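You operate a simulated robot arm through the tools that you are given. There is no shell and no other tool. Be economical: measure what you need, move in short steps, check, and stop when the job is done.

Carry out the task below with a simulated robot arm. There is one attempt and no reset: what you move stays moved.

TASK
Fold the teal T-shirt on the folding board and lay it on the pull-out shelf.
Fine: flip panels 1 and 2 before 3; each goes back flat; the T-shirt in the middle of the shelf.

Only the result counts: the job must be done as asked and must still hold three seconds after the hand-in. Knocking over, shifting, dropping, spilling or breaking anything else fails it. Flat cloth is picked up by pressing the open fingertips on it (5 to 10 N) and closing them slowly along it; thin cloth reads only 2 to 8 mm in the jaws.

THE ROBOT
A 6-joint arm with a two-finger parallel gripper, fixed in place. Base frame: the origin is at the foot of the arm, x ahead of it, y to its left, z up; the work surface is at about z = 0.847. Lengths are in m, angles in degrees, forces in N, time in s.
With the tool pointing down near the work surface it reaches from about 0.36 to 0.82 m from the base axis. Its first joint turns from -166.0 to 166.0 degrees. Payload 3.91 kg.
The tool frame sits at the grasp point between the pads (the TCP): z along the fingers, y along the line on which they close. The tips reach 0.03 m beyond it. The gripper opens to 0.11 m. The fingers are 0.02 m wide and 0.01 m thick; the gripper's body (0.048 by 0.112 m) begins 0.055 m behind the TCP.
Orientation is that of the tool frame in the base frame, as a unit quaternion [w, x, y, z]. With the fingers straight down and closing along the base's y, the tool's x points along the base's -x, its y along +y and its z along -z.

THE INTERFACE
- The arm moves only by the tool servo_tool. Its argument "steps" is a list of rows, each a list of 3 entries, a list of its own where there are three numbers: the shift along the base's x, y, z in units of 150 mm (1.0 is 150 mm), then the turn, a rotation vector about the base's x, y, z in units of 90 degrees (1.0 is 90 degrees), then the finger opening in m, from 0 to 0.11. In form: [[[x, y, z], [ax, ay, az], grip], ...]. A call has 1 to 10 rows; each row is the pose to reach, as a shift and turn from the pose commanded when the call began. A call with a number of a shift or a turn outside -1 to 1 is refused whole. A row lasts 0.2 s, in which the tool goes at most 0.05 m and 8.6 degrees; a call with a longer step from one row to the next is refused whole, and so is a gripper value outside its range. A pose out of reach is approached as far as the arm can. The call stops where the force on the tool passes 90 N (or 10 N more than at its start, if that is more) or the arm is blocked; 0.2 s more then pass. The fingers move at their own pace (about 0.045 m/s each) and stop on an object; they squeeze with about 29 N. The grip force told is the motor's: it shows also when the fingers shut on nothing. Time passes only in rows, and 0.2 s behind the last, so rows that repeat a pose let the fingers close. It gives the time, the measured TCP pose, the force on the tool (base axes), the opening and the grip force at its end, in the units of the frame above (readings bear some noise), with the torque about the TCP (base axes, N m) and any sound that the robot's microphone picked up.
- Cameras (640 x 400 px; columns grow to the right, rows downward): "scene" is fixed at [0.0515, 0.5007, 1.5671]; the picture's right is [0.13, -0.99, 0.00], its down [-0.89, -0.11, -0.45] and it looks along [0.45, 0.06, -0.89] (base axes); focal length 259 px, centre (320, 200). "wrist" rides on the gripper at [0.077, 0.007, -0.114] in the tool frame; the picture's right is [-0.09, 1.00, 0.00], its down [-0.80, -0.07, -0.59] and it looks along [-0.59, -0.05, 0.80] (tool axes); focal length 270 px, centre (320, 200). There is no depth. A picture from a camera that has moved, and an enlarged one, comes with that camera's place and axes in the base frame and with its lens.
- get_image(camera): a new picture of that camera. The clock stands still meanwhile.
- move_column(by): slides the trunk up (or, below 0, down) by that many m; the arm rides with it, the base frame stays. It gives what a move gives, with no picture.
- close_up(camera, box): a new picture of the part [left, top, right, bottom] of that camera's present view, enlarged. The clock stands still meanwhile.
- job_done(): hands the job in; it is judged then, once.

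Work in short steps. Places have to be worked out from the pictures, the camera data and where the tool is seen: move nearer, look again, correct. Check each grasp and each placing, and mend what went wrong. You have 120 turns and 76 pictures in all, those below and enlarged ones among them. Open the gripper and draw the arm clear of the work before you hand the job in, unless the task says otherwise; then end with one line.

The tools are called after "Emit:" as name(argument=value, ...) on one line, values as JSON. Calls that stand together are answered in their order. servo_tool: Moves the arm, as the interface text tells. Its arguments: {"type":"object","properties":{"steps":{"type":"array","items":{"type":"array"}}},"required":["steps"]} The other tools are called the same way: move_column (by) slides the trunk up or down; get_image (camera) takes a picture; close_up (camera, box) takes an enlarged picture of a part of a camera's view; job_done () hands the job in.

At the start:

```text
time: 0.0
tool_pos: [0.3688, 0.4137, 1.2645]
tcp_rot: [0.001, 0.0, 1.0, 0.0]
ft_force: [0.6, 0.0, -0.7]
ft_torque: [-0.03, -0.01, 0.01]
gripper_width: 0.1099
gripper_force: 0.2
trunk travel left (down, up): [-0.575, 0.035]
```

scene: 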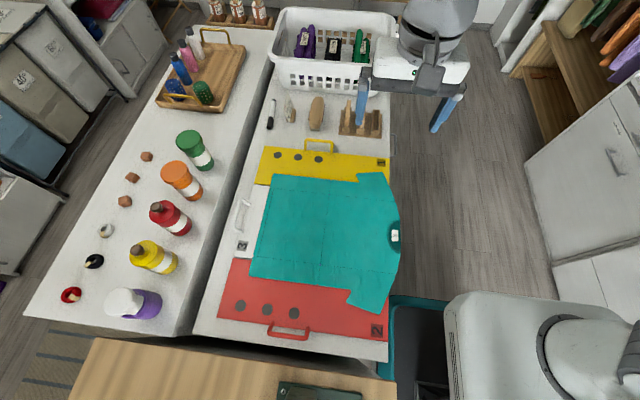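
wrist: 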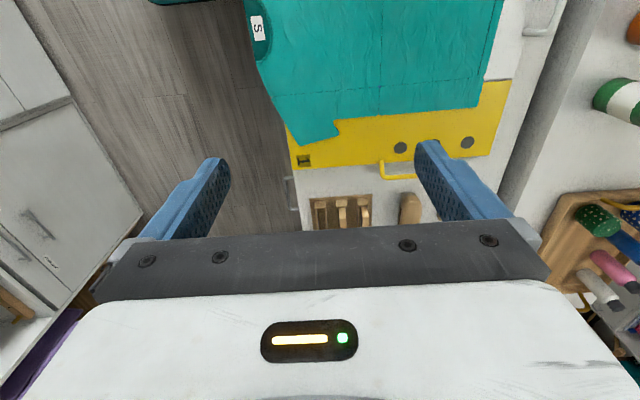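

I'll look closely at the board, its labels and handles, and find the pull-out shelf.

Emit:
close_up(camera="scene", box=[200, 130, 420, 268])

Emit:
close_up(camera="scene", box=[200, 250, 460, 400])

```text
2.90 times, centred on (310, 199) of scene
camera zoom: at [0.0515, 0.5007, 1.5671], right [0.13, -0.99, 0.0], down [-0.89, -0.11, -0.45], along [0.45, 0.06, -0.89], focal length 750 px, centre (349, 203)
```

zoom: 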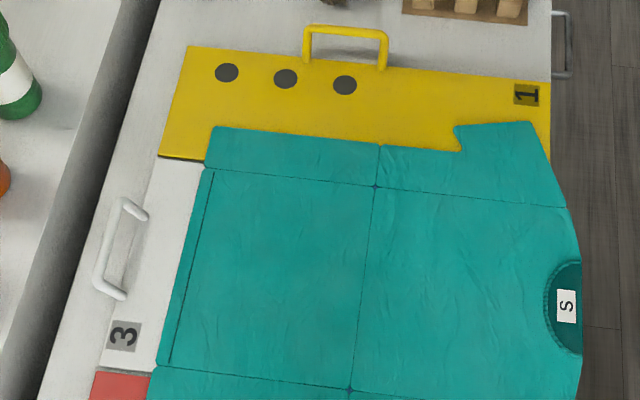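

```text
2.46 times, centred on (330, 325) of scene
camera zoom: at [0.0515, 0.5007, 1.5671], right [0.13, -0.99, 0.0], down [-0.89, -0.11, -0.45], along [0.45, 0.06, -0.89], focal length 637 px, centre (295, -108)
```

zoom: 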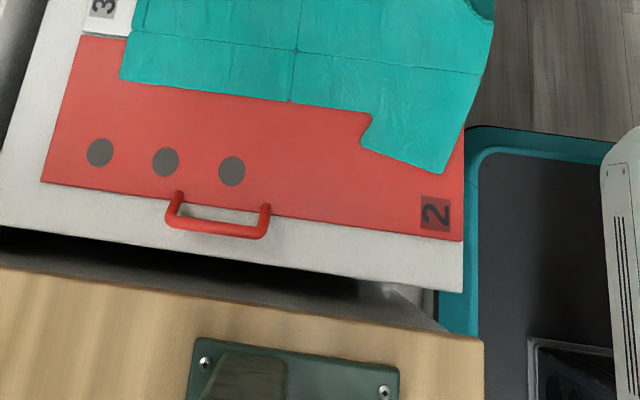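

The panels are labelled 1 (yellow, far), 2 (red, near) and 3 (white, at +y), and a grey handle sits on the table front near x≈0.7, y≈0.30, presumably the shelf's. I move the arm towards the front side and turn it to look at the shelf front.

Emit:
servo_tool(steps=[[[0.1, -0.2, 0], [0, 0, 0.09], 0.05], [[0.2, -0.4, 0], [0, 0, 0.18], 0.05], [[0.3, -0.6, 0], [0, 0, 0.27], 0.05], [[0.4, -0.8, 0], [0, 0, 0.36], 0.05], [[0.5, -1, 0], [0, 0, 0.45], 0.05]])

Emit:
servo_tool(steps=[[[0.1, -0.2, -0.1], [0, 0, 0.09], 0.05], [[0.2, -0.4, -0.2], [0, 0, 0.18], 0.05], [[0.3, -0.6, -0.3], [0, 0, 0.27], 0.05], [[0.4, -0.8, -0.4], [0, 0, 0.36], 0.05], [[0.5, -1, -0.5], [0, 0, 0.45], 0.05], [[0.55, -1, -0.6], [0, 0, 0.54], 0.05]])

Emit:
get_image(camera="wrist")

```text
time: 1.2
tool_pos: [0.444, 0.2675, 1.2655]
tcp_rot: [0.0, -0.347, 0.938, 0.0]
ft_force: [0.1, -0.7, 0.5]
ft_torque: [0.02, 0.01, -0.03]
gripper_width: 0.0504
gripper_force: 0.0
trunk travel left (down, up): [-0.575, 0.035]
```

```text
time: 2.6
tool_pos: [0.5264, 0.1162, 1.172]
tcp_rot: [0.0, -0.702, 0.712, 0.0]
ft_force: [-0.6, 0.0, -0.5]
ft_torque: [0.0, 0.0, 0.0]
gripper_width: 0.0503
gripper_force: 0.3
trunk travel left (down, up): [-0.575, 0.035]
```

```text
71 pictures are left
camera wrist: at [0.5182, 0.0376, 1.287], right [-0.99, 0.1, 0.0], down [0.08, 0.8, 0.59], along [0.06, 0.59, -0.8], focal length 270 px, centre (320, 200)
```

wrist: 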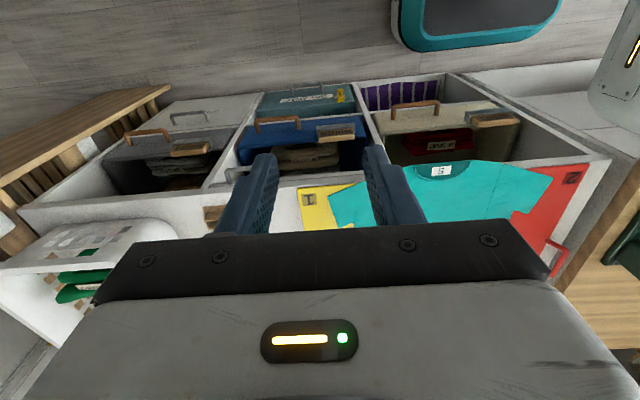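

The table front holds several bins and drawers; I enlarge it to identify the shelf.

Emit:
close_up(camera="wrist", box=[70, 60, 330, 240])

Emit:
close_up(camera="wrist", box=[330, 60, 620, 240])

```text
2.22 times, centred on (200, 150) of wrist
camera zoom: at [0.5182, 0.0376, 1.287], right [-0.99, 0.1, 0.0], down [0.08, 0.8, 0.59], along [0.06, 0.59, -0.8], focal length 601 px, centre (587, 311)
```

zoom: 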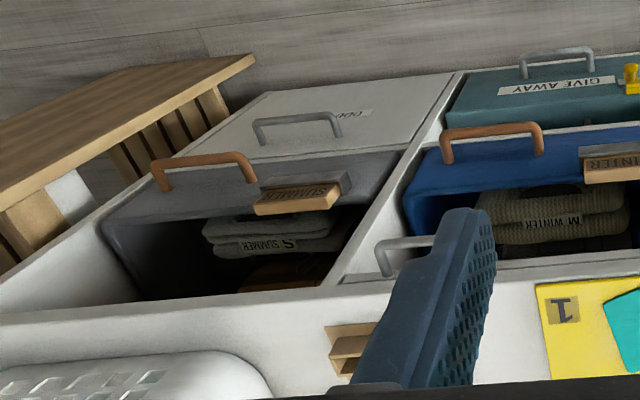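

```text
2.21 times, centred on (475, 150) of wrist
camera zoom: at [0.5182, 0.0376, 1.287], right [-0.99, 0.1, 0.0], down [0.08, 0.8, 0.59], along [0.06, 0.59, -0.8], focal length 596 px, centre (-22, 310)
```

zoom: 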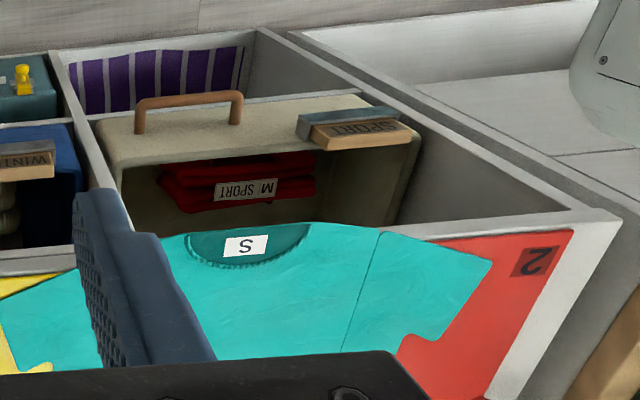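

The shelf seems to be a thin board just under the tabletop in the middle column (x≈0.42–0.79), with the grey handle on it. I go closer to confirm.

Emit:
servo_tool(steps=[[[0.2, 0, -0.2], [0, 0, 0], 0.11], [[0.4, 0, -0.4], [0, 0, 0], 0.11], [[0.6, 0, -0.6], [0, 0, 0], 0.11], [[0.7, 0, -0.8], [0, 0, 0], 0.11]])

Emit:
get_image(camera="wrist")

```text
time: 3.6
tool_pos: [0.6305, 0.1147, 1.0498]
tcp_rot: [0.0, -0.701, 0.713, -0.001]
ft_force: [0.2, 0.3, -0.3]
ft_torque: [-0.01, -0.02, 0.01]
gripper_width: 0.1099
gripper_force: 0.1
trunk travel left (down, up): [-0.575, 0.035]
```

```text
68 pictures are left
camera wrist: at [0.6231, 0.0364, 1.1639], right [-0.99, 0.1, 0.0], down [0.08, 0.8, 0.59], along [0.06, 0.59, -0.8], focal length 270 px, centre (320, 200)
```

wrist: 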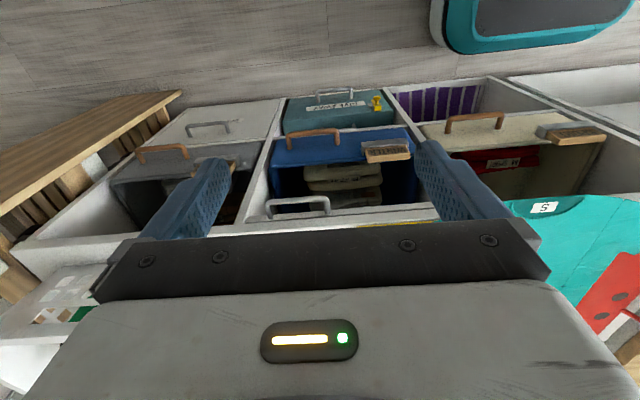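

Emit:
close_up(camera="wrist", box=[230, 120, 450, 250])

```text
2.91 times, centred on (340, 185) of wrist
camera zoom: at [0.6231, 0.0364, 1.1639], right [-0.99, 0.1, 0.0], down [0.08, 0.8, 0.59], along [0.06, 0.59, -0.8], focal length 786 px, centre (262, 244)
```

zoom: 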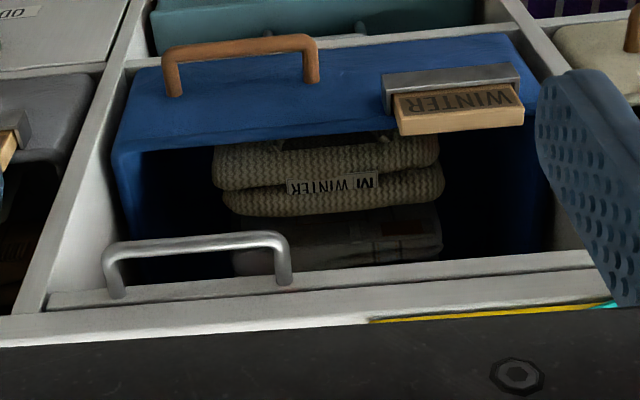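

The shelf is inset under the tabletop, its handle bar running along x at about (0.69, 0.295, 0.80). I turn the gripper back to close along y and go above the handle.

Emit:
servo_tool(steps=[[[0.04, 0.1, 0], [0, 0, -0.095], 0.11], [[0.08, 0.2, 0], [0, 0, -0.19], 0.11], [[0.12, 0.3, 0], [0, 0, -0.285], 0.11], [[0.16, 0.4, 0], [0, 0, -0.38], 0.11], [[0.2, 0.5, 0], [0, 0, -0.475], 0.11], [[0.25, 0.6, 0], [0, 0, -0.57], 0.11], [[0.3, 0.7, 0], [0, 0, -0.665], 0.11], [[0.35, 0.8, 0], [0, 0, -0.76], 0.11], [[0.38, 0.9, 0], [0, 0, -0.855], 0.11], [[0.41, 1, 0], [0, 0, -0.95], 0.11]])

Emit:
get_image(camera="wrist")

```text
time: 5.8
tool_pos: [0.6939, 0.2641, 1.0528]
tcp_rot: [-0.001, -0.03, 1.0, 0.0]
ft_force: [0.2, 0.0, -0.1]
ft_torque: [0.02, 0.0, 0.03]
gripper_width: 0.1101
gripper_force: 0.1
trunk travel left (down, up): [-0.575, 0.035]
```

```text
66 pictures are left
camera wrist: at [0.6156, 0.2646, 1.167], right [0.03, 1.0, 0.0], down [0.8, -0.02, 0.59], along [0.59, -0.02, -0.8], focal length 270 px, centre (320, 200)
```

wrist: 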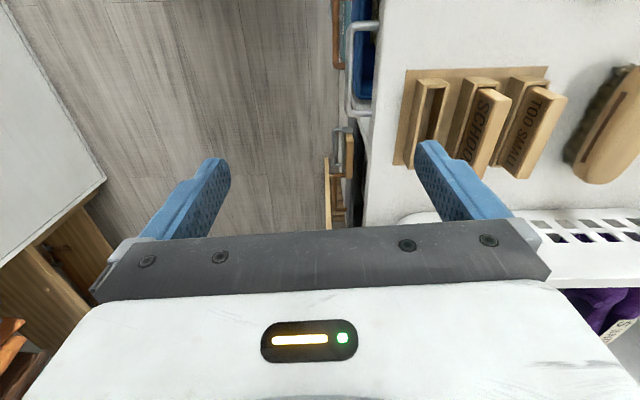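

The bar is at about x 0.64–0.74, y≈0.298. I narrow the jaws to 3 cm and descend in two stages over it.

Emit:
servo_tool(steps=[[[-0.01, 0.1, -0.2], [0, 0, -0.04], 0.03], [[-0.02, 0.22, -0.45], [0, 0, -0.04], 0.03], [[-0.03, 0.22, -0.7], [0, 0, -0.04], 0.03], [[-0.03, 0.22, -0.9], [0, 0, -0.04], 0.03], [[-0.03, 0.22, -1], [0, 0, -0.04], 0.03]])

Emit:
get_image(camera="wrist")

```text
time: 7.0
tool_pos: [0.6885, 0.2966, 0.9022]
tcp_rot: [0.0, 0.001, 1.0, 0.0]
ft_force: [0.4, 1.0, -0.2]
ft_torque: [-0.02, -0.05, 0.03]
gripper_width: 0.0299
gripper_force: 0.0
trunk travel left (down, up): [-0.575, 0.035]
```

```text
65 pictures are left
camera wrist: at [0.6118, 0.3023, 1.0167], right [0.09, 1.0, 0.0], down [0.8, -0.07, 0.59], along [0.59, -0.05, -0.8], focal length 270 px, centre (320, 200)
```

wrist: 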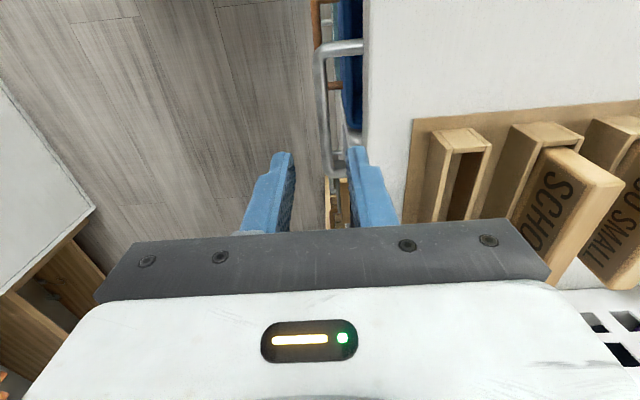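

Bar y≈0.299, table edge y≈0.327: the inner finger must fit between, so I narrow to 24 mm and descend gently.

Emit:
servo_tool(steps=[[[0, 0, -0.15], [0, 0, 0], 0.025], [[0, 0.01, -0.3], [0, 0, 0], 0.025], [[0, 0.01, -0.45], [0, 0, 0], 0.025], [[0, 0.01, -0.6], [0, 0, 0], 0.025]])

Emit:
servo_tool(steps=[[[0, 0, 0], [0, 0, 0], 0.0], [[0, 0, 0], [0, 0, 0], 0.0], [[0, 0, 0], [0, 0, 0], 0.0]])

Emit:
get_image(camera="wrist")

```text
time: 8.0
tool_pos: [0.6888, 0.3001, 0.8134]
tcp_rot: [-0.001, 0.0, 1.0, -0.001]
ft_force: [-0.5, -0.2, -0.1]
ft_torque: [0.0, -0.01, -0.02]
gripper_width: 0.025
gripper_force: 0.0
trunk travel left (down, up): [-0.575, 0.035]
```

```text
time: 8.8
tool_pos: [0.6892, 0.2991, 0.8141]
tcp_rot: [0.0, 0.0, 1.0, 0.0]
ft_force: [-0.3, 2.5, -0.6]
ft_torque: [0.04, -0.07, 0.03]
gripper_width: 0.0098
gripper_force: 45.0
trunk travel left (down, up): [-0.575, 0.035]
```

```text
64 pictures are left
camera wrist: at [0.6118, 0.3051, 0.9288], right [0.09, 1.0, 0.0], down [0.8, -0.07, 0.59], along [0.59, -0.05, -0.8], focal length 270 px, centre (320, 200)
```

wrist: 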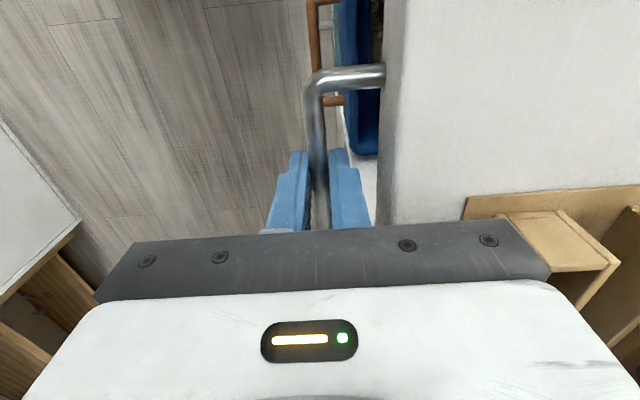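

The bar is held (9.8 mm). I pull the shelf out along -y.

Emit:
servo_tool(steps=[[[0, -0.1, 0], [0, 0, 0], 0.0], [[0, -0.3, 0], [0, 0, 0], 0.0], [[0, -0.5, 0], [0, 0, 0], 0.0], [[0, -0.7, 0], [0, 0, 0], 0.0], [[0, -0.9, 0], [0, 0, 0], 0.0], [[0, -1, 0], [0, 0, 0], 0.0]])

Emit:
get_image(camera="scene")

```text
time: 10.2
tool_pos: [0.6886, 0.1492, 0.814]
tcp_rot: [0.002, 0.0, 1.0, 0.001]
ft_force: [12.2, 1.9, 13.0]
ft_torque: [0.04, 0.96, -0.04]
gripper_width: 0.0098
gripper_force: 44.8
trunk travel left (down, up): [-0.575, 0.035]
```

```text
63 pictures are left
```

scene: 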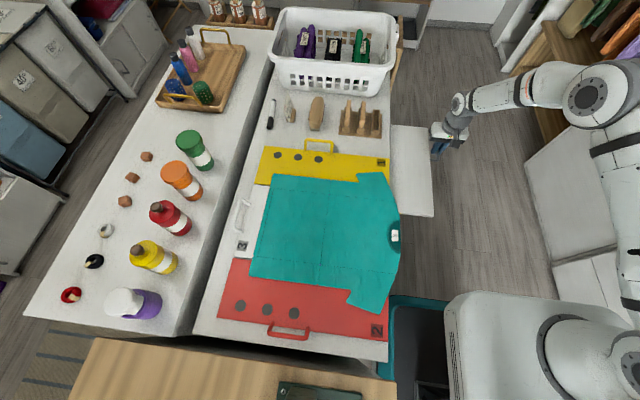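

The shelf comes out; I keep pulling carefully to see how far it goes.

Emit:
servo_tool(steps=[[[0, -0.15, 0], [0, 0, 0], 0.0], [[0, -0.3, 0], [0, 0, 0], 0.0], [[0, -0.45, 0], [0, 0, 0], 0.0], [[0, -0.6, 0], [0, 0, 0], 0.0], [[0, -0.75, 0], [0, 0, 0], 0.0], [[0, -0.9, 0], [0, 0, 0], 0.0]])

Emit:
get_image(camera="scene")

```text
time: 11.6
tool_pos: [0.6885, 0.0117, 0.8138]
tcp_rot: [0.001, 0.001, 1.0, 0.0]
ft_force: [20.2, -5.0, 16.9]
ft_torque: [0.08, -0.52, 0.02]
gripper_width: 0.0098
gripper_force: 44.5
trunk travel left (down, up): [-0.575, 0.035]
```

```text
62 pictures are left
```

scene: 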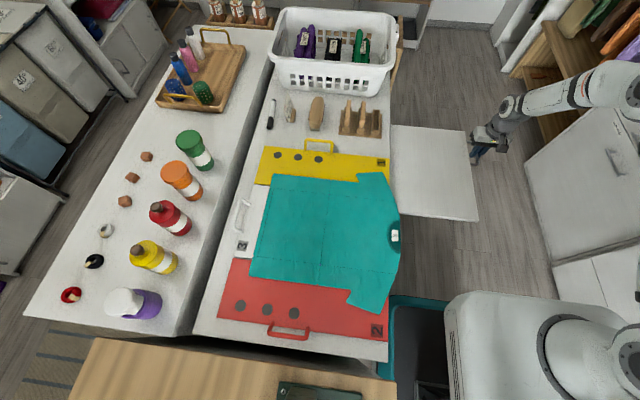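

Still no stop felt (force is mostly side load); I pull a little further to find the end of travel.

Emit:
servo_tool(steps=[[[0, -0.08, 0], [0, 0, 0], 0.0], [[0, -0.16, 0], [0, 0, 0], 0.0], [[0, -0.24, 0], [0, 0, 0], 0.0], [[0, -0.32, 0], [0, 0, 0], 0.0]])

```text
time: 12.6
tool_pos: [0.6886, -0.0208, 0.8148]
tcp_rot: [-0.001, -0.003, 1.0, -0.001]
ft_force: [17.5, 84.7, 16.5]
ft_torque: [1.02, -0.92, -0.38]
gripper_width: 0.0098
gripper_force: 45.4
trunk travel left (down, up): [-0.575, 0.035]
```

The stop is reached at a travel of 0.32 m: shelf spans about x 0.43–0.79, y 0.01–0.33. I relax the pull, open and lift off.

Emit:
servo_tool(steps=[[[0, 0.1, 0], [0, 0, 0], 0.0], [[0, 0.1, 0], [0, 0, 0], 0.025], [[0, 0.1, 0], [0, 0, 0], 0.025], [[0, 0.1, 0], [0, 0, 0], 0.025]])

Emit:
servo_tool(steps=[[[0, 0, 0.2], [0, 0, 0], 0.025], [[0, 0, 0.5], [0, 0, 0], 0.025], [[-0.1, 0.1, 0.8], [0, 0, 0], 0.025], [[-0.3, 0.3, 1], [0, 0, 0], 0.025], [[-0.6, 0.4, 1], [0, 0, 0], 0.025], [[-0.9, 0.5, 1], [0, 0, 0], 0.025]])

Emit:
get_image(camera="scene")

```text
time: 13.6
tool_pos: [0.6866, -0.0186, 0.8124]
tcp_rot: [-0.001, -0.001, 1.0, 0.0]
ft_force: [-0.1, 0.4, 0.8]
ft_torque: [-0.02, 0.0, 0.0]
gripper_width: 0.0251
gripper_force: 0.0
trunk travel left (down, up): [-0.575, 0.035]
```

```text
refused: row 4 steps farther than a row can; nothing moved
```

```text
61 pictures are left
```

scene: 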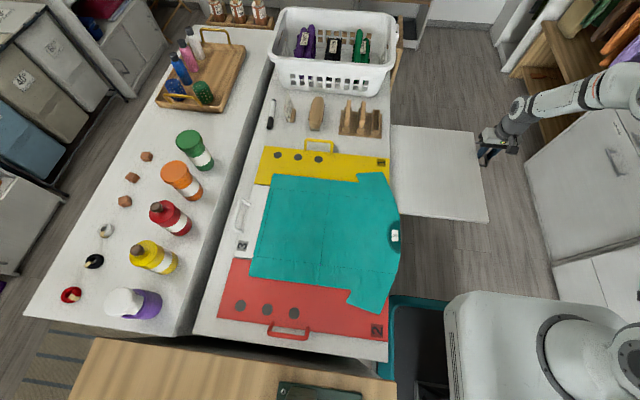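

I lift clear and swing over towards the board to look at panel 1's handle.

Emit:
servo_tool(steps=[[[0, 0, 0.3], [0, 0, 0], 0.025], [[0, 0, 0.6], [0, 0, 0], 0.025], [[-0.1, 0.1, 0.85], [0, 0, 0], 0.025], [[-0.25, 0.3, 1], [0, 0, 0], 0.025], [[-0.4, 0.55, 1], [0, 0, 0], 0.025], [[-0.55, 0.8, 1], [0, 0, 0], 0.025], [[-0.65, 1, 1], [0, 0, 0], 0.025]])

Emit:
servo_tool(steps=[[[-0.05, 0.3, 0.1], [0, 0, 0], 0.025], [[-0.1, 0.55, 0.3], [0, 0, 0], 0.025], [[-0.2, 0.8, 0.45], [0, 0, 0], 0.025], [[-0.3, 1, 0.6], [0, 0, 0], 0.025]])

Emit:
servo_tool(steps=[[[-0.1, 0.3, 0.1], [0, 0, 0], 0.025], [[-0.2, 0.55, 0.2], [0, 0, 0], 0.025], [[-0.3, 0.8, 0.3], [0, 0, 0], 0.025], [[-0.4, 1, 0.4], [0, 0, 0], 0.025]])

Emit:
get_image(camera="wrist")

```text
time: 15.2
tool_pos: [0.5905, 0.1317, 0.9614]
tcp_rot: [-0.001, 0.001, 1.0, 0.001]
ft_force: [0.1, 0.3, -0.5]
ft_torque: [0.01, -0.02, 0.0]
gripper_width: 0.0248
gripper_force: 0.1
trunk travel left (down, up): [-0.575, 0.035]
```

```text
time: 16.2
tool_pos: [0.5467, 0.2829, 1.0529]
tcp_rot: [0.0, 0.001, 1.0, 0.001]
ft_force: [-1.0, -0.1, 0.2]
ft_torque: [-0.03, -0.03, -0.02]
gripper_width: 0.0247
gripper_force: 0.0
trunk travel left (down, up): [-0.575, 0.035]
```

```text
time: 17.2
tool_pos: [0.4884, 0.4313, 1.1132]
tcp_rot: [0.0, 0.0, 1.0, -0.001]
ft_force: [-0.6, -0.5, -0.9]
ft_torque: [0.0, -0.02, -0.01]
gripper_width: 0.0249
gripper_force: 0.1
trunk travel left (down, up): [-0.575, 0.035]
```

```text
60 pictures are left
camera wrist: at [0.4109, 0.4367, 1.2265], right [0.09, 1.0, 0.0], down [0.8, -0.07, 0.59], along [0.59, -0.05, -0.8], focal length 270 px, centre (320, 200)
```

wrist: 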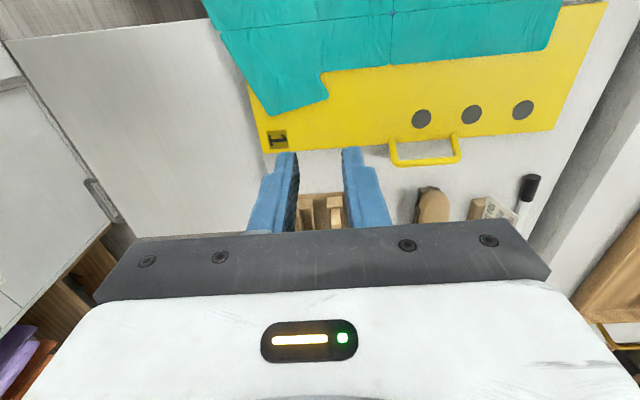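

Panel 1's handle bar is at about (0.626, 0.578), edge at x≈0.592, hinge x≈0.436. I turn the gripper to close along x and move towards it, staying high.

Emit:
servo_tool(steps=[[[0.09, 0.06, 0], [0, 0, 0.095], 0.025], [[0.18, 0.12, 0], [0, 0, 0.19], 0.025], [[0.27, 0.18, 0], [0, 0, 0.285], 0.025], [[0.36, 0.24, 0], [0, 0, 0.38], 0.025], [[0.45, 0.3, 0], [0, 0, 0.475], 0.025], [[0.54, 0.36, 0], [0, 0, 0.57], 0.025], [[0.63, 0.42, 0], [0, 0, 0.665], 0.025], [[0.72, 0.48, 0], [0, 0, 0.76], 0.025], [[0.81, 0.54, 0], [0, 0, 0.855], 0.025], [[0.9, 0.6, 0], [0, 0, 0.95], 0.025]])

Emit:
servo_tool(steps=[[[0, 0, 0], [0, 0, 0.05], 0.03], [[0, 0.05, -0.2], [0.09, 0, 0.05], 0.03], [[0, 0.1, -0.4], [0.18, 0, 0.05], 0.03], [[0, 0.15, -0.6], [0.27, 0, 0.05], 0.03], [[0, 0.2, -0.8], [0.3, 0, 0.05], 0.03]])

Emit:
get_image(camera="wrist")

```text
time: 19.4
tool_pos: [0.6103, 0.5087, 1.113]
tcp_rot: [0.001, -0.679, 0.734, 0.0]
ft_force: [0.9, -1.3, -0.1]
ft_torque: [0.03, -0.05, -0.01]
gripper_width: 0.0248
gripper_force: 0.0
out of reach, approached as far as the arm can: row 10
trunk travel left (down, up): [-0.575, 0.035]
```

```text
time: 20.6
tool_pos: [0.6114, 0.5428, 0.9892]
tcp_rot: [-0.158, 0.688, -0.687, -0.171]
ft_force: [0.0, 0.4, -0.2]
ft_torque: [0.0, -0.01, 0.0]
gripper_width: 0.0299
gripper_force: 0.1
trunk travel left (down, up): [-0.575, 0.035]
```

```text
59 pictures are left
camera wrist: at [0.605, 0.4204, 1.056], right [-1.0, 0.07, 0.06], down [0.08, 0.44, 0.89], along [0.04, 0.89, -0.45], focal length 270 px, centre (320, 200)
```

wrist: 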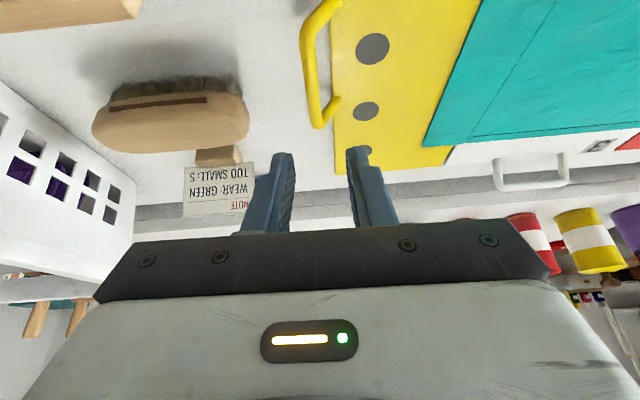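

The bar seems raised, at roughly (0.6145, 0.572, 0.87). I descend part way and check alignment.

Emit:
servo_tool(steps=[[[0.01, 0.03, -0.15], [0, 0, 0], 0.024], [[0.02, 0.06, -0.3], [0, 0, 0], 0.024], [[0.02, 0.1, -0.4], [0, 0, 0], 0.024]])

Emit:
get_image(camera="wrist")

```text
time: 21.4
tool_pos: [0.6134, 0.5569, 0.9283]
tcp_rot: [-0.159, 0.688, -0.687, -0.171]
ft_force: [-0.2, 0.2, 0.1]
ft_torque: [0.01, -0.02, 0.01]
gripper_width: 0.0239
gripper_force: 0.1
trunk travel left (down, up): [-0.575, 0.035]
```

```text
58 pictures are left
camera wrist: at [0.6076, 0.4355, 0.9962], right [-1.0, 0.07, 0.06], down [0.08, 0.44, 0.89], along [0.04, 0.89, -0.45], focal length 270 px, centre (320, 200)
```

wrist: 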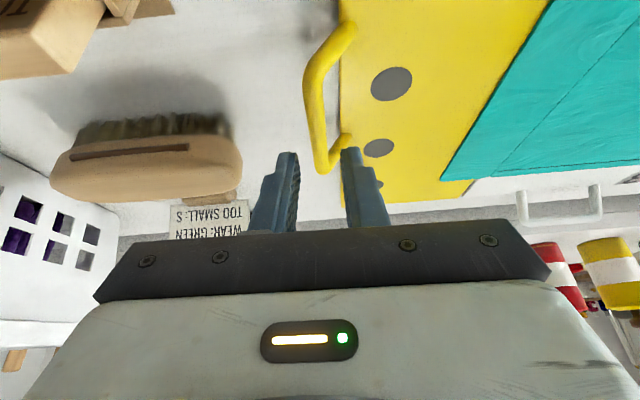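

Aligned in x (≈0.613). I descend to z≈0.885 and close on the bar.

Emit:
servo_tool(steps=[[[0, 0.03, -0.1], [0, 0, 0], 0.024], [[0, 0.06, -0.2], [0, 0, 0], 0.024], [[0, 0.08, -0.28], [0, 0, 0], 0.024]])

Emit:
servo_tool(steps=[[[0, 0, 0], [0, 0, 0], 0.0], [[0, 0, 0], [0, 0, 0], 0.0], [[0, 0, 0], [0, 0, 0], 0.0]])

Emit:
get_image(camera="wrist")

```text
time: 22.2
tool_pos: [0.6128, 0.5685, 0.887]
tcp_rot: [-0.159, 0.688, -0.687, -0.172]
ft_force: [0.1, 0.4, 0.4]
ft_torque: [0.0, -0.02, 0.0]
gripper_width: 0.0241
gripper_force: 0.0
trunk travel left (down, up): [-0.575, 0.035]
```

```text
time: 23.0
tool_pos: [0.6119, 0.5679, 0.8871]
tcp_rot: [-0.158, 0.688, -0.687, -0.172]
ft_force: [-12.0, -1.8, -0.5]
ft_torque: [0.12, 0.08, -0.28]
gripper_width: 0.0106
gripper_force: 44.8
trunk travel left (down, up): [-0.575, 0.035]
```

```text
57 pictures are left
camera wrist: at [0.6076, 0.4461, 0.9542], right [-1.0, 0.07, 0.06], down [0.08, 0.45, 0.89], along [0.04, 0.89, -0.45], focal length 270 px, centre (320, 200)
```

wrist: 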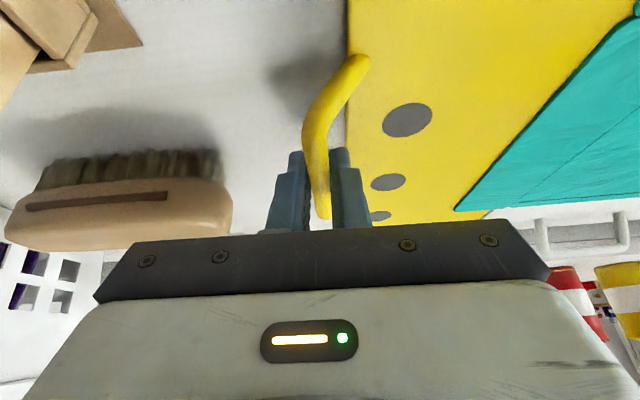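

The bar is gripped (10.6 mm). I start the flip arc about the hinge (x≈0.436), first 40°, and check forces.

Emit:
servo_tool(steps=[[[-0.015, 0, 0.1], [0, 0, 0], 0], [[-0.044, 0, 0.201], [0, 0, 0], 0], [[-0.08, 0, 0.3], [0, 0, 0], 0], [[-0.123, 0, 0.392], [0, 0, 0], 0], [[-0.175, 0, 0.482], [0, 0, 0], 0], [[-0.233, 0, 0.566], [0, 0, 0], 0], [[-0.3, 0, 0.645], [0, 0, 0], 0], [[-0.373, 0, 0.719], [0, 0, 0], 0]])

Emit:
get_image(camera="scene")

```text
time: 24.8
tool_pos: [0.5561, 0.5679, 0.9871]
tcp_rot: [-0.153, 0.688, -0.688, -0.171]
ft_force: [-27.7, -4.5, -33.3]
ft_torque: [-0.39, 0.21, -0.38]
gripper_width: 0.011
gripper_force: 44.7
trunk travel left (down, up): [-0.575, 0.035]
```

```text
56 pictures are left
```

scene: 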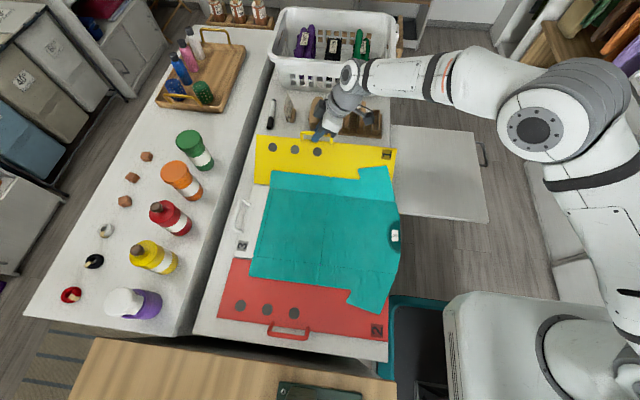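

The pull is inward, so the true radius is a bit smaller: hinge ≈ (0.447, 0.85), R≈0.166. I continue the corrected arc to about 100°.

Emit:
servo_tool(steps=[[[-0.092, 0, 0.02], [0, 0, 0], 0], [[-0.173, 0, 0.072], [0, 0, 0], 0], [[-0.26, 0, 0.115], [0, 0, 0], 0], [[-0.348, 0, 0.153], [0, 0, 0], 0], [[-0.44, 0, 0.182], [0, 0, 0], 0], [[-0.535, 0, 0.203], [0, 0, 0], 0], [[-0.63, 0, 0.215], [0, 0, 0], 0], [[-0.727, 0, 0.22], [0, 0, 0], 0]])

Emit:
get_image(camera="scene")

```text
time: 26.6
tool_pos: [0.449, 0.5679, 1.0327]
tcp_rot: [-0.161, 0.688, -0.687, -0.172]
ft_force: [0.1, -8.6, 7.8]
ft_torque: [-0.03, -0.11, -0.22]
gripper_width: 0.0107
gripper_force: 44.9
trunk travel left (down, up): [-0.575, 0.035]
```

```text
55 pictures are left
```

scene: 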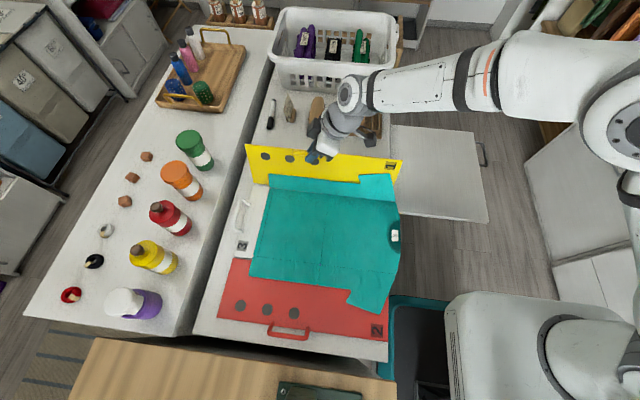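

The panel stands upright with low forces. I continue to about 145°.

Emit:
servo_tool(steps=[[[-0.1, 0, 0.008], [0, 0, 0], 0], [[-0.195, 0, 0.003], [0, 0, 0], 0], [[-0.29, 0, -0.018], [0, 0, 0], 0], [[-0.385, 0, -0.048], [0, 0, 0], 0], [[-0.475, 0, -0.086], [0, 0, 0], 0], [[-0.563, 0, -0.131], [0, 0, 0], 0], [[-0.645, 0, -0.184], [0, 0, 0], 0], [[-0.724, 0, -0.243], [0, 0, 0], 0], [[-0.796, 0, -0.31], [0, 0, 0], 0], [[-0.863, 0, -0.383], [0, 0, 0], 0]])

Emit:
get_image(camera="scene")

```text
time: 28.8
tool_pos: [0.3145, 0.5679, 0.9739]
tcp_rot: [-0.16, 0.689, -0.685, -0.172]
ft_force: [-30.2, 22.6, 29.1]
ft_torque: [-0.01, 0.16, -0.44]
gripper_width: 0.0105
gripper_force: 45.1
trunk travel left (down, up): [-0.575, 0.035]
```

```text
54 pictures are left
```

scene: 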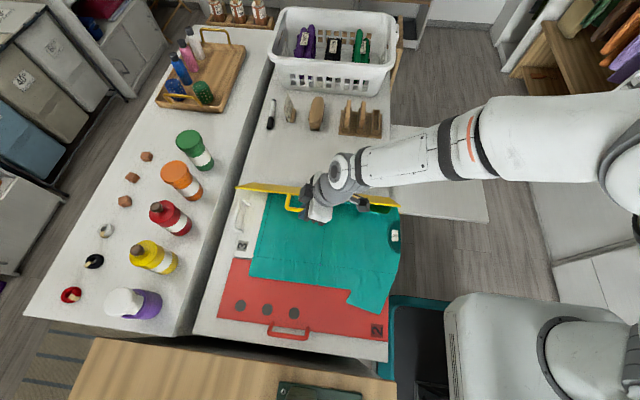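

Refitting the three points gives hinge (0.443, 0.8505), R=0.170. I continue along that to about 170°.

Emit:
servo_tool(steps=[[[-0.08, 0, -0.065], [0, 0, 0], 0], [[-0.147, 0, -0.153], [0, 0, 0], 0], [[-0.192, 0, -0.241], [0, 0, 0], 0], [[-0.23, 0, -0.333], [0, 0, 0], 0], [[-0.26, 0, -0.427], [0, 0, 0], 0], [[-0.281, 0, -0.523], [0, 0, 0], 0]])

Emit:
get_image(camera="wrist")

Emit:
get_image(camera="scene")

```text
time: 29.9
tool_pos: [0.3048, 0.5685, 0.9311]
tcp_rot: [0.183, -0.681, 0.689, 0.167]
ft_force: [24.4, -34.5, 26.3]
ft_torque: [-1.54, -0.6, 0.34]
gripper_width: 0.0107
gripper_force: 45.4
trunk travel left (down, up): [-0.575, 0.035]
stopped in row 5: the force on the tool passed its limit at 178 N (the readings are from after the stop); the commanded pose is now the measured one
```

```text
53 pictures are left
camera wrist: at [0.2941, 0.4453, 0.9937], right [-1.0, 0.09, 0.02], down [0.06, 0.42, 0.91], along [0.08, 0.9, -0.42], focal length 270 px, centre (320, 200)
```

wrist: 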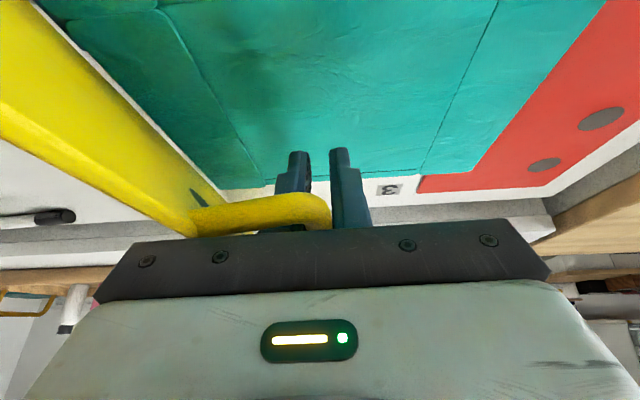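

```text
52 pictures are left
```

scene: 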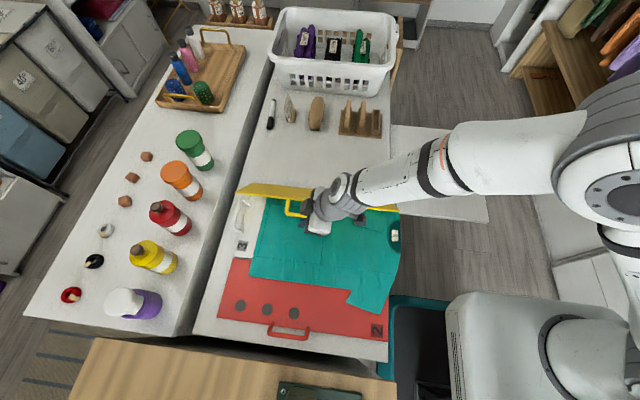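

Stopped at about 142°: the bar has slid up to the palm because the panel no longer followed. I look closely at whether the flap has already folded over.

Emit:
close_up(camera="wrist", box=[60, 0, 400, 240])

Emit:
close_up(camera="scene", box=[200, 150, 420, 290])

```text
1.67 times, centred on (230, 120) of wrist
camera zoom: at [0.2941, 0.4453, 0.9937], right [-1.0, 0.09, 0.02], down [0.06, 0.42, 0.91], along [0.08, 0.9, -0.42], focal length 450 px, centre (470, 333)
```

zoom: 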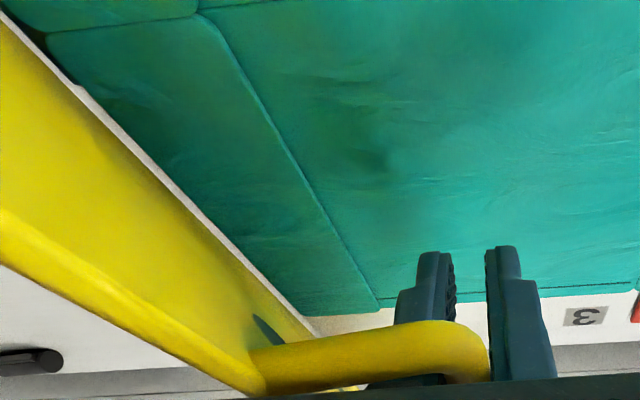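

```text
2.86 times, centred on (310, 220) of scene
camera zoom: at [0.0515, 0.5007, 1.5671], right [0.13, -0.99, 0.0], down [-0.89, -0.11, -0.45], along [0.45, 0.06, -0.89], focal length 739 px, centre (349, 143)
```

zoom: 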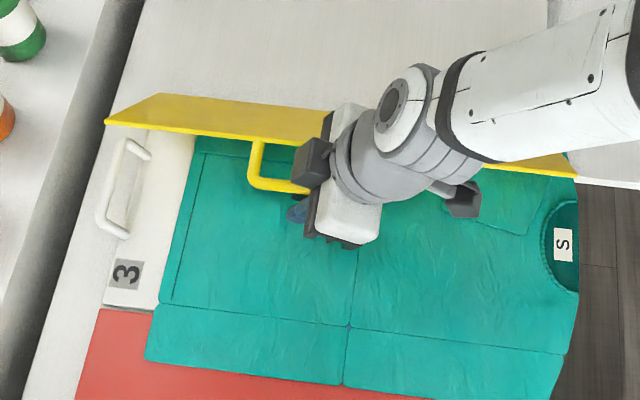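

The flap and sleeve already lie folded on the middle and the panel's underside is bare, so fold 1 is done. I open a little to re-seat the grip higher, watching where the panel settles.

Emit:
servo_tool(steps=[[[0, 0, 0], [0, 0, 0], 0.024], [[0, 0, 0], [0, 0, 0], 0.024], [[0, 0, 0], [0, 0, 0], 0.024], [[0, 0, 0], [0, 0, 0], 0.024]])

Emit:
get_image(camera="wrist")

```text
time: 30.9
tool_pos: [0.2979, 0.5755, 0.931]
tcp_rot: [0.183, -0.684, 0.686, 0.168]
ft_force: [-0.5, 12.0, 33.1]
ft_torque: [-2.08, -1.6, 0.47]
gripper_width: 0.0244
gripper_force: 0.4
trunk travel left (down, up): [-0.575, 0.035]
```

```text
49 pictures are left
camera wrist: at [0.2888, 0.4513, 0.9939], right [-1.0, 0.09, 0.02], down [0.06, 0.42, 0.91], along [0.07, 0.9, -0.42], focal length 270 px, centre (320, 200)
```

wrist: 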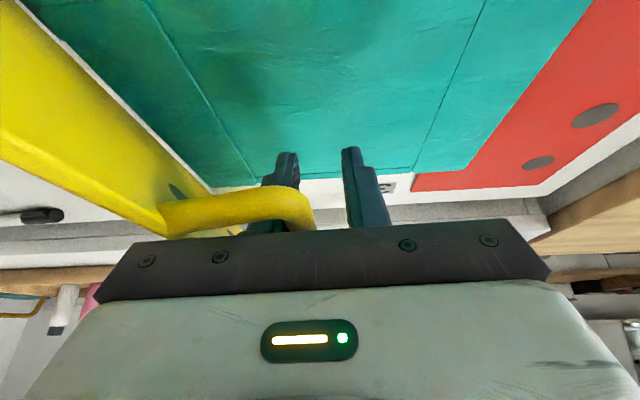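

The handle presses up against the palm; I back off along the tool axis by about 35 mm.

Emit:
servo_tool(steps=[[[0, -0.04, 0.07], [0, 0, 0], 0.024], [[0, -0.08, 0.14], [0, 0, 0], 0.024], [[0, -0.12, 0.22], [0, 0, 0], 0.024]])

Emit:
get_image(camera="wrist")

```text
time: 31.8
tool_pos: [0.297, 0.5543, 0.9599]
tcp_rot: [0.179, -0.683, 0.688, 0.167]
ft_force: [0.4, -0.3, 0.1]
ft_torque: [0.03, -0.04, 0.0]
gripper_width: 0.0238
gripper_force: 0.0
trunk travel left (down, up): [-0.575, 0.035]
```

```text
48 pictures are left
camera wrist: at [0.2893, 0.4319, 1.0247], right [-1.0, 0.09, 0.03], down [0.06, 0.42, 0.9], along [0.07, 0.9, -0.43], focal length 270 px, centre (320, 200)
```

wrist: 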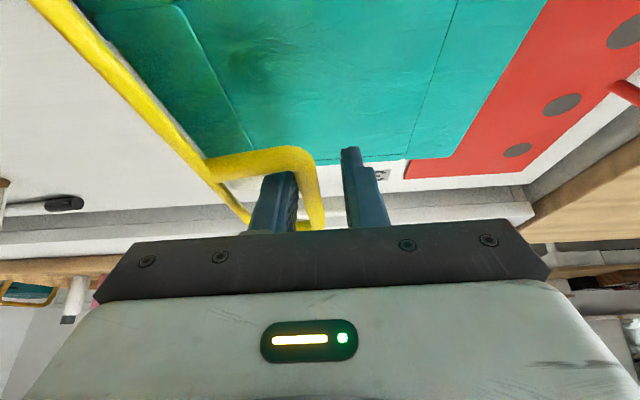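

Panel holds at about 135° (its stop). I raise 12 mm more so the bar lies near the tips, and close again.

Emit:
servo_tool(steps=[[[0, 0, 0.08], [0, 0, 0], 0.024], [[0, 0, 0.08], [0, 0, 0], 0.0], [[0, 0, 0.08], [0, 0, 0], 0.0], [[0, 0, 0.08], [0, 0, 0], 0.0]])

Emit:
get_image(camera="wrist")

```text
time: 32.8
tool_pos: [0.3032, 0.5544, 0.9728]
tcp_rot: [0.181, -0.682, 0.688, 0.168]
ft_force: [33.7, -3.5, 1.1]
ft_torque: [-0.29, -0.56, 0.31]
gripper_width: 0.0105
gripper_force: 44.7
trunk travel left (down, up): [-0.575, 0.035]
```

```text
47 pictures are left
camera wrist: at [0.2941, 0.4321, 1.0366], right [-1.0, 0.09, 0.03], down [0.06, 0.42, 0.91], along [0.07, 0.9, -0.42], focal length 270 px, centre (320, 200)
```

wrist: 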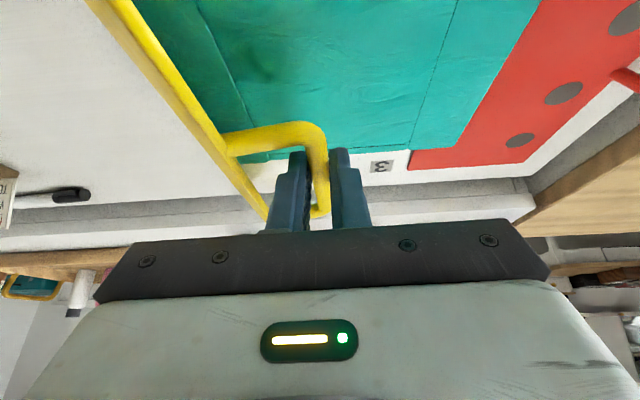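

Gripped (10.5 mm). I trace the arc back to upright.

Emit:
servo_tool(steps=[[[0.079, 0, 0.002], [0, 0, 0], 0], [[0.171, 0, 0.106], [0, 0, 0], 0], [[0.243, 0, 0.173], [0, 0, 0], 0], [[0.322, 0, 0.233], [0, 0, 0], 0], [[0.406, 0, 0.287], [0, 0, 0], 0], [[0.493, 0, 0.332], [0, 0, 0], 0], [[0.585, 0, 0.37], [0, 0, 0], 0], [[0.679, 0, 0.4], [0, 0, 0], 0], [[0.776, 0, 0.421], [0, 0, 0], 0], [[0.875, 0, 0.435], [0, 0, 0], 0]])

Emit:
get_image(camera="scene")

```text
time: 35.0
tool_pos: [0.43, 0.5565, 1.0375]
tcp_rot: [0.177, -0.683, 0.689, 0.167]
ft_force: [0.8, -5.2, -17.2]
ft_torque: [0.61, 0.0, 0.42]
gripper_width: 0.0104
gripper_force: 45.1
trunk travel left (down, up): [-0.575, 0.035]
```

```text
46 pictures are left
```

scene: 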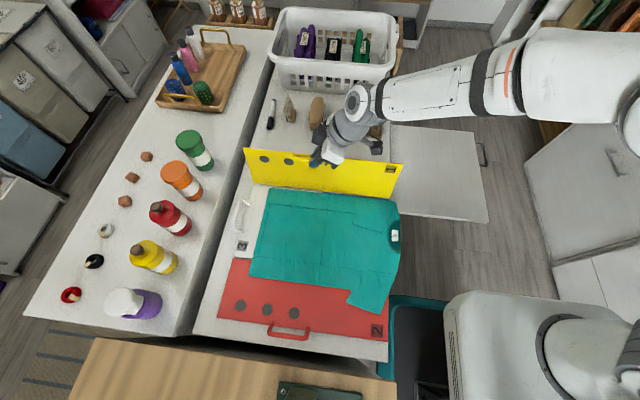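

The fold stays and panel 1 comes back bare. I continue lowering it.

Emit:
servo_tool(steps=[[[0.098, 0, -0.01], [0, 0, 0], 0], [[0.197, 0, -0.014], [0, 0, 0], 0], [[0.295, 0, -0.027], [0, 0, 0], 0], [[0.392, 0, -0.049], [0, 0, 0], 0], [[0.486, 0, -0.079], [0, 0, 0], 0], [[0.578, 0, -0.117], [0, 0, 0], 0], [[0.666, 0, -0.162], [0, 0, 0], 0], [[0.749, 0, -0.215], [0, 0, 0], 0], [[0.828, 0, -0.275], [0, 0, 0], 0], [[0.901, 0, -0.343], [0, 0, 0], 0]])

```text
time: 37.1
tool_pos: [0.5634, 0.5565, 0.9882]
tcp_rot: [0.18, -0.683, 0.687, 0.168]
ft_force: [-0.1, 5.8, -0.9]
ft_torque: [0.68, -0.02, 0.43]
gripper_width: 0.0108
gripper_force: 45.2
trunk travel left (down, up): [-0.575, 0.035]
```

Forces are near zero. I lower the panel the rest of the way to flat.

Emit:
servo_tool(steps=[[[0.092, 0, -0.104], [0, 0, 0], 0], [[0.171, 0, -0.218], [0, 0, 0], 0], [[0.235, 0, -0.341], [0, 0, 0], 0], [[0.283, 0, -0.471], [0, 0, 0], 0], [[0.308, 0, -0.567], [0, 0, 0], 0], [[0.32, 0, -0.635], [0, 0, 0], 0], [[0.322, 0, -0.66], [0, 0, 0], 0]])

Emit:
get_image(camera="wrist")

```text
time: 38.8
tool_pos: [0.6121, 0.5557, 0.8938]
tcp_rot: [0.184, -0.683, 0.687, 0.168]
ft_force: [-9.1, -6.0, 25.5]
ft_torque: [-0.59, 0.19, 0.58]
gripper_width: 0.0108
gripper_force: 45.4
trunk travel left (down, up): [-0.575, 0.035]
```

```text
45 pictures are left
camera wrist: at [0.6028, 0.4319, 0.9563], right [-1.0, 0.09, 0.02], down [0.06, 0.42, 0.91], along [0.07, 0.91, -0.42], focal length 270 px, centre (320, 200)
```

wrist: 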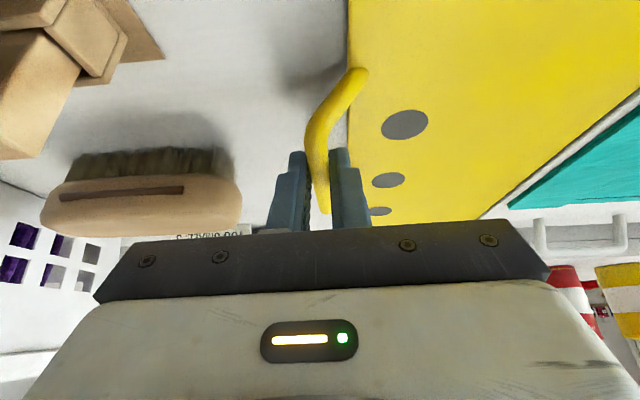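

Panel 1 is flat again. I release, back off along the tool axis, and head up towards panel 2.

Emit:
servo_tool(steps=[[[0, 0, 0.01], [0, 0, 0], 0.026], [[0, 0, 0.01], [0, 0, 0], 0.026], [[0, -0.05, 0.12], [0, 0, 0], 0.026], [[0, -0.15, 0.35], [0, 0, 0], 0.026], [[0, -0.25, 0.6], [0, 0, 0], 0.026], [[-0.1, -0.3, 0.85], [0, 0, 0], 0.026], [[-0.3, -0.3, 1], [0, 0, 0], 0.026], [[-0.6, -0.3, 1], [0, 0, 0], 0.026], [[-0.9, -0.3, 1], [0, 0, 0], 0.026]])

Emit:
servo_tool(steps=[[[-0.25, 0.0, 0.15], [-0.08, 0, 0], 0.026], [[-0.5, 0.0, 0.3], [-0.16, 0, 0], 0.026], [[-0.75, 0.0, 0.3], [-0.24, 0, 0], 0.026], [[-1, 0.0, 0.3], [-0.32, 0, 0], 0.026]])

Emit:
servo_tool(steps=[[[-0.25, 0.0, 0], [0, 0, 0], 0.026], [[-0.5, 0.0, 0], [0, 0, 0], 0.026], [[-0.75, 0.0, 0], [0, 0, 0], 0.026], [[-1, 0.0, 0], [0, 0, 0], 0.026]])

Emit:
servo_tool(steps=[[[-0.25, 0, 0], [0, 0, 0], 0.026], [[-0.5, 0, 0], [0, 0, 0], 0.026], [[-0.75, 0, -0.1], [0, 0, 0], 0.026], [[-0.93, 0, -0.3], [0, 0, 0], 0.026]])

Emit:
get_image(camera="wrist")

Emit:
get_image(camera="scene")

```text
time: 40.8
tool_pos: [0.4764, 0.5114, 1.0361]
tcp_rot: [0.181, -0.683, 0.688, 0.167]
ft_force: [0.0, -0.5, -0.3]
ft_torque: [0.01, 0.0, -0.01]
gripper_width: 0.026
gripper_force: 0.0
trunk travel left (down, up): [-0.575, 0.035]
```

```text
time: 41.8
tool_pos: [0.3248, 0.5113, 1.0832]
tcp_rot: [0.003, -0.706, 0.708, -0.01]
ft_force: [0.2, -0.2, -0.8]
ft_torque: [-0.01, 0.0, 0.03]
gripper_width: 0.0261
gripper_force: 0.1
trunk travel left (down, up): [-0.575, 0.035]
```

```text
time: 42.8
tool_pos: [0.1785, 0.5086, 1.0841]
tcp_rot: [0.005, -0.706, 0.708, -0.009]
ft_force: [0.8, 0.0, 0.3]
ft_torque: [0.02, 0.05, 0.04]
gripper_width: 0.0261
gripper_force: 0.0
trunk travel left (down, up): [-0.575, 0.035]
```

```text
time: 43.8
tool_pos: [0.0392, 0.51, 1.0349]
tcp_rot: [0.004, -0.707, 0.708, -0.009]
ft_force: [0.6, 0.2, -0.5]
ft_torque: [-0.03, -0.03, -0.02]
gripper_width: 0.0258
gripper_force: 0.0
trunk travel left (down, up): [-0.575, 0.035]
```

```text
44 pictures are left
camera wrist: at [0.0298, 0.4324, 1.1491], right [-1.0, 0.09, -0.02], down [0.06, 0.8, 0.59], along [0.07, 0.59, -0.81], focal length 270 px, centre (320, 200)
```

wrist: 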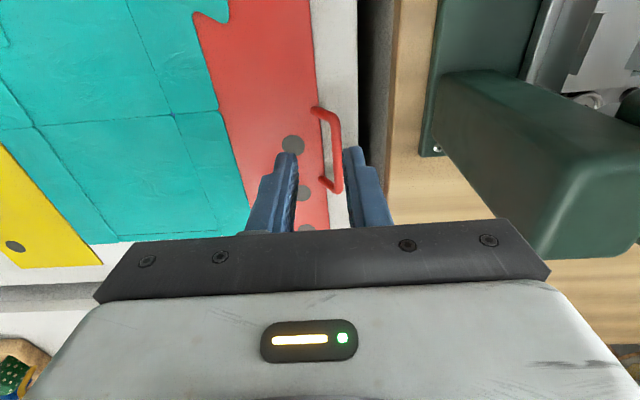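

```text
43 pictures are left
```

scene: 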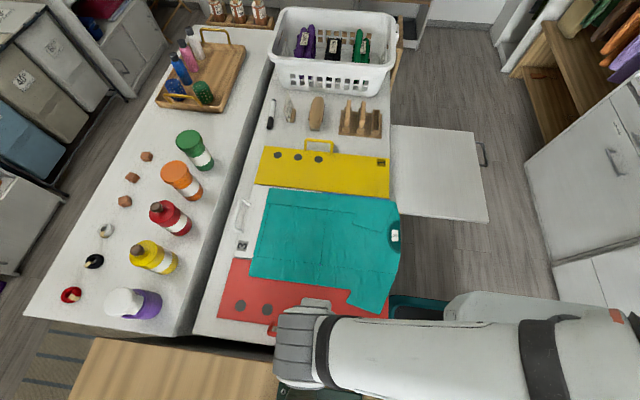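

Fold 1 holds well. Panel 2's bar is at about (0.027, 0.575, 0.875), hinge ≈ x 0.196. I move above it and check.

Emit:
servo_tool(steps=[[[-0.03, 0.15, -0.15], [0, 0, 0], 0.022], [[-0.06, 0.3, -0.35], [0, 0, 0], 0.022], [[-0.09, 0.43, -0.55], [0, 0, 0], 0.022], [[-0.09, 0.43, -0.7], [0, 0, 0], 0.022]])

Emit:
get_image(camera="wrist")

```text
time: 44.8
tool_pos: [0.0249, 0.5793, 0.9312]
tcp_rot: [0.004, -0.706, 0.708, -0.009]
ft_force: [-0.4, 0.4, 0.0]
ft_torque: [-0.04, -0.01, -0.01]
gripper_width: 0.0218
gripper_force: 0.1
trunk travel left (down, up): [-0.575, 0.035]
```

```text
42 pictures are left
camera wrist: at [0.0148, 0.5009, 1.0457], right [-1.0, 0.09, -0.02], down [0.06, 0.8, 0.59], along [0.07, 0.59, -0.81], focal length 270 px, centre (320, 200)
```

wrist: 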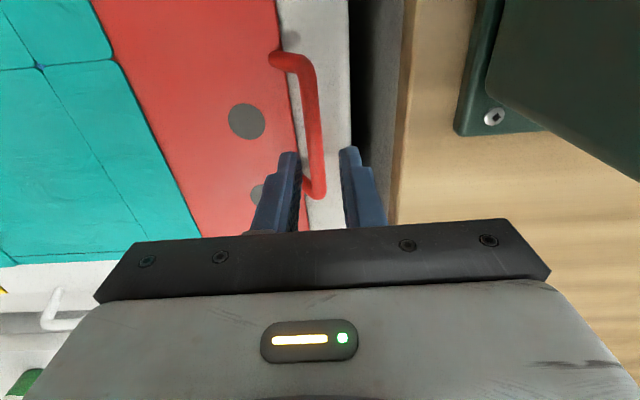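

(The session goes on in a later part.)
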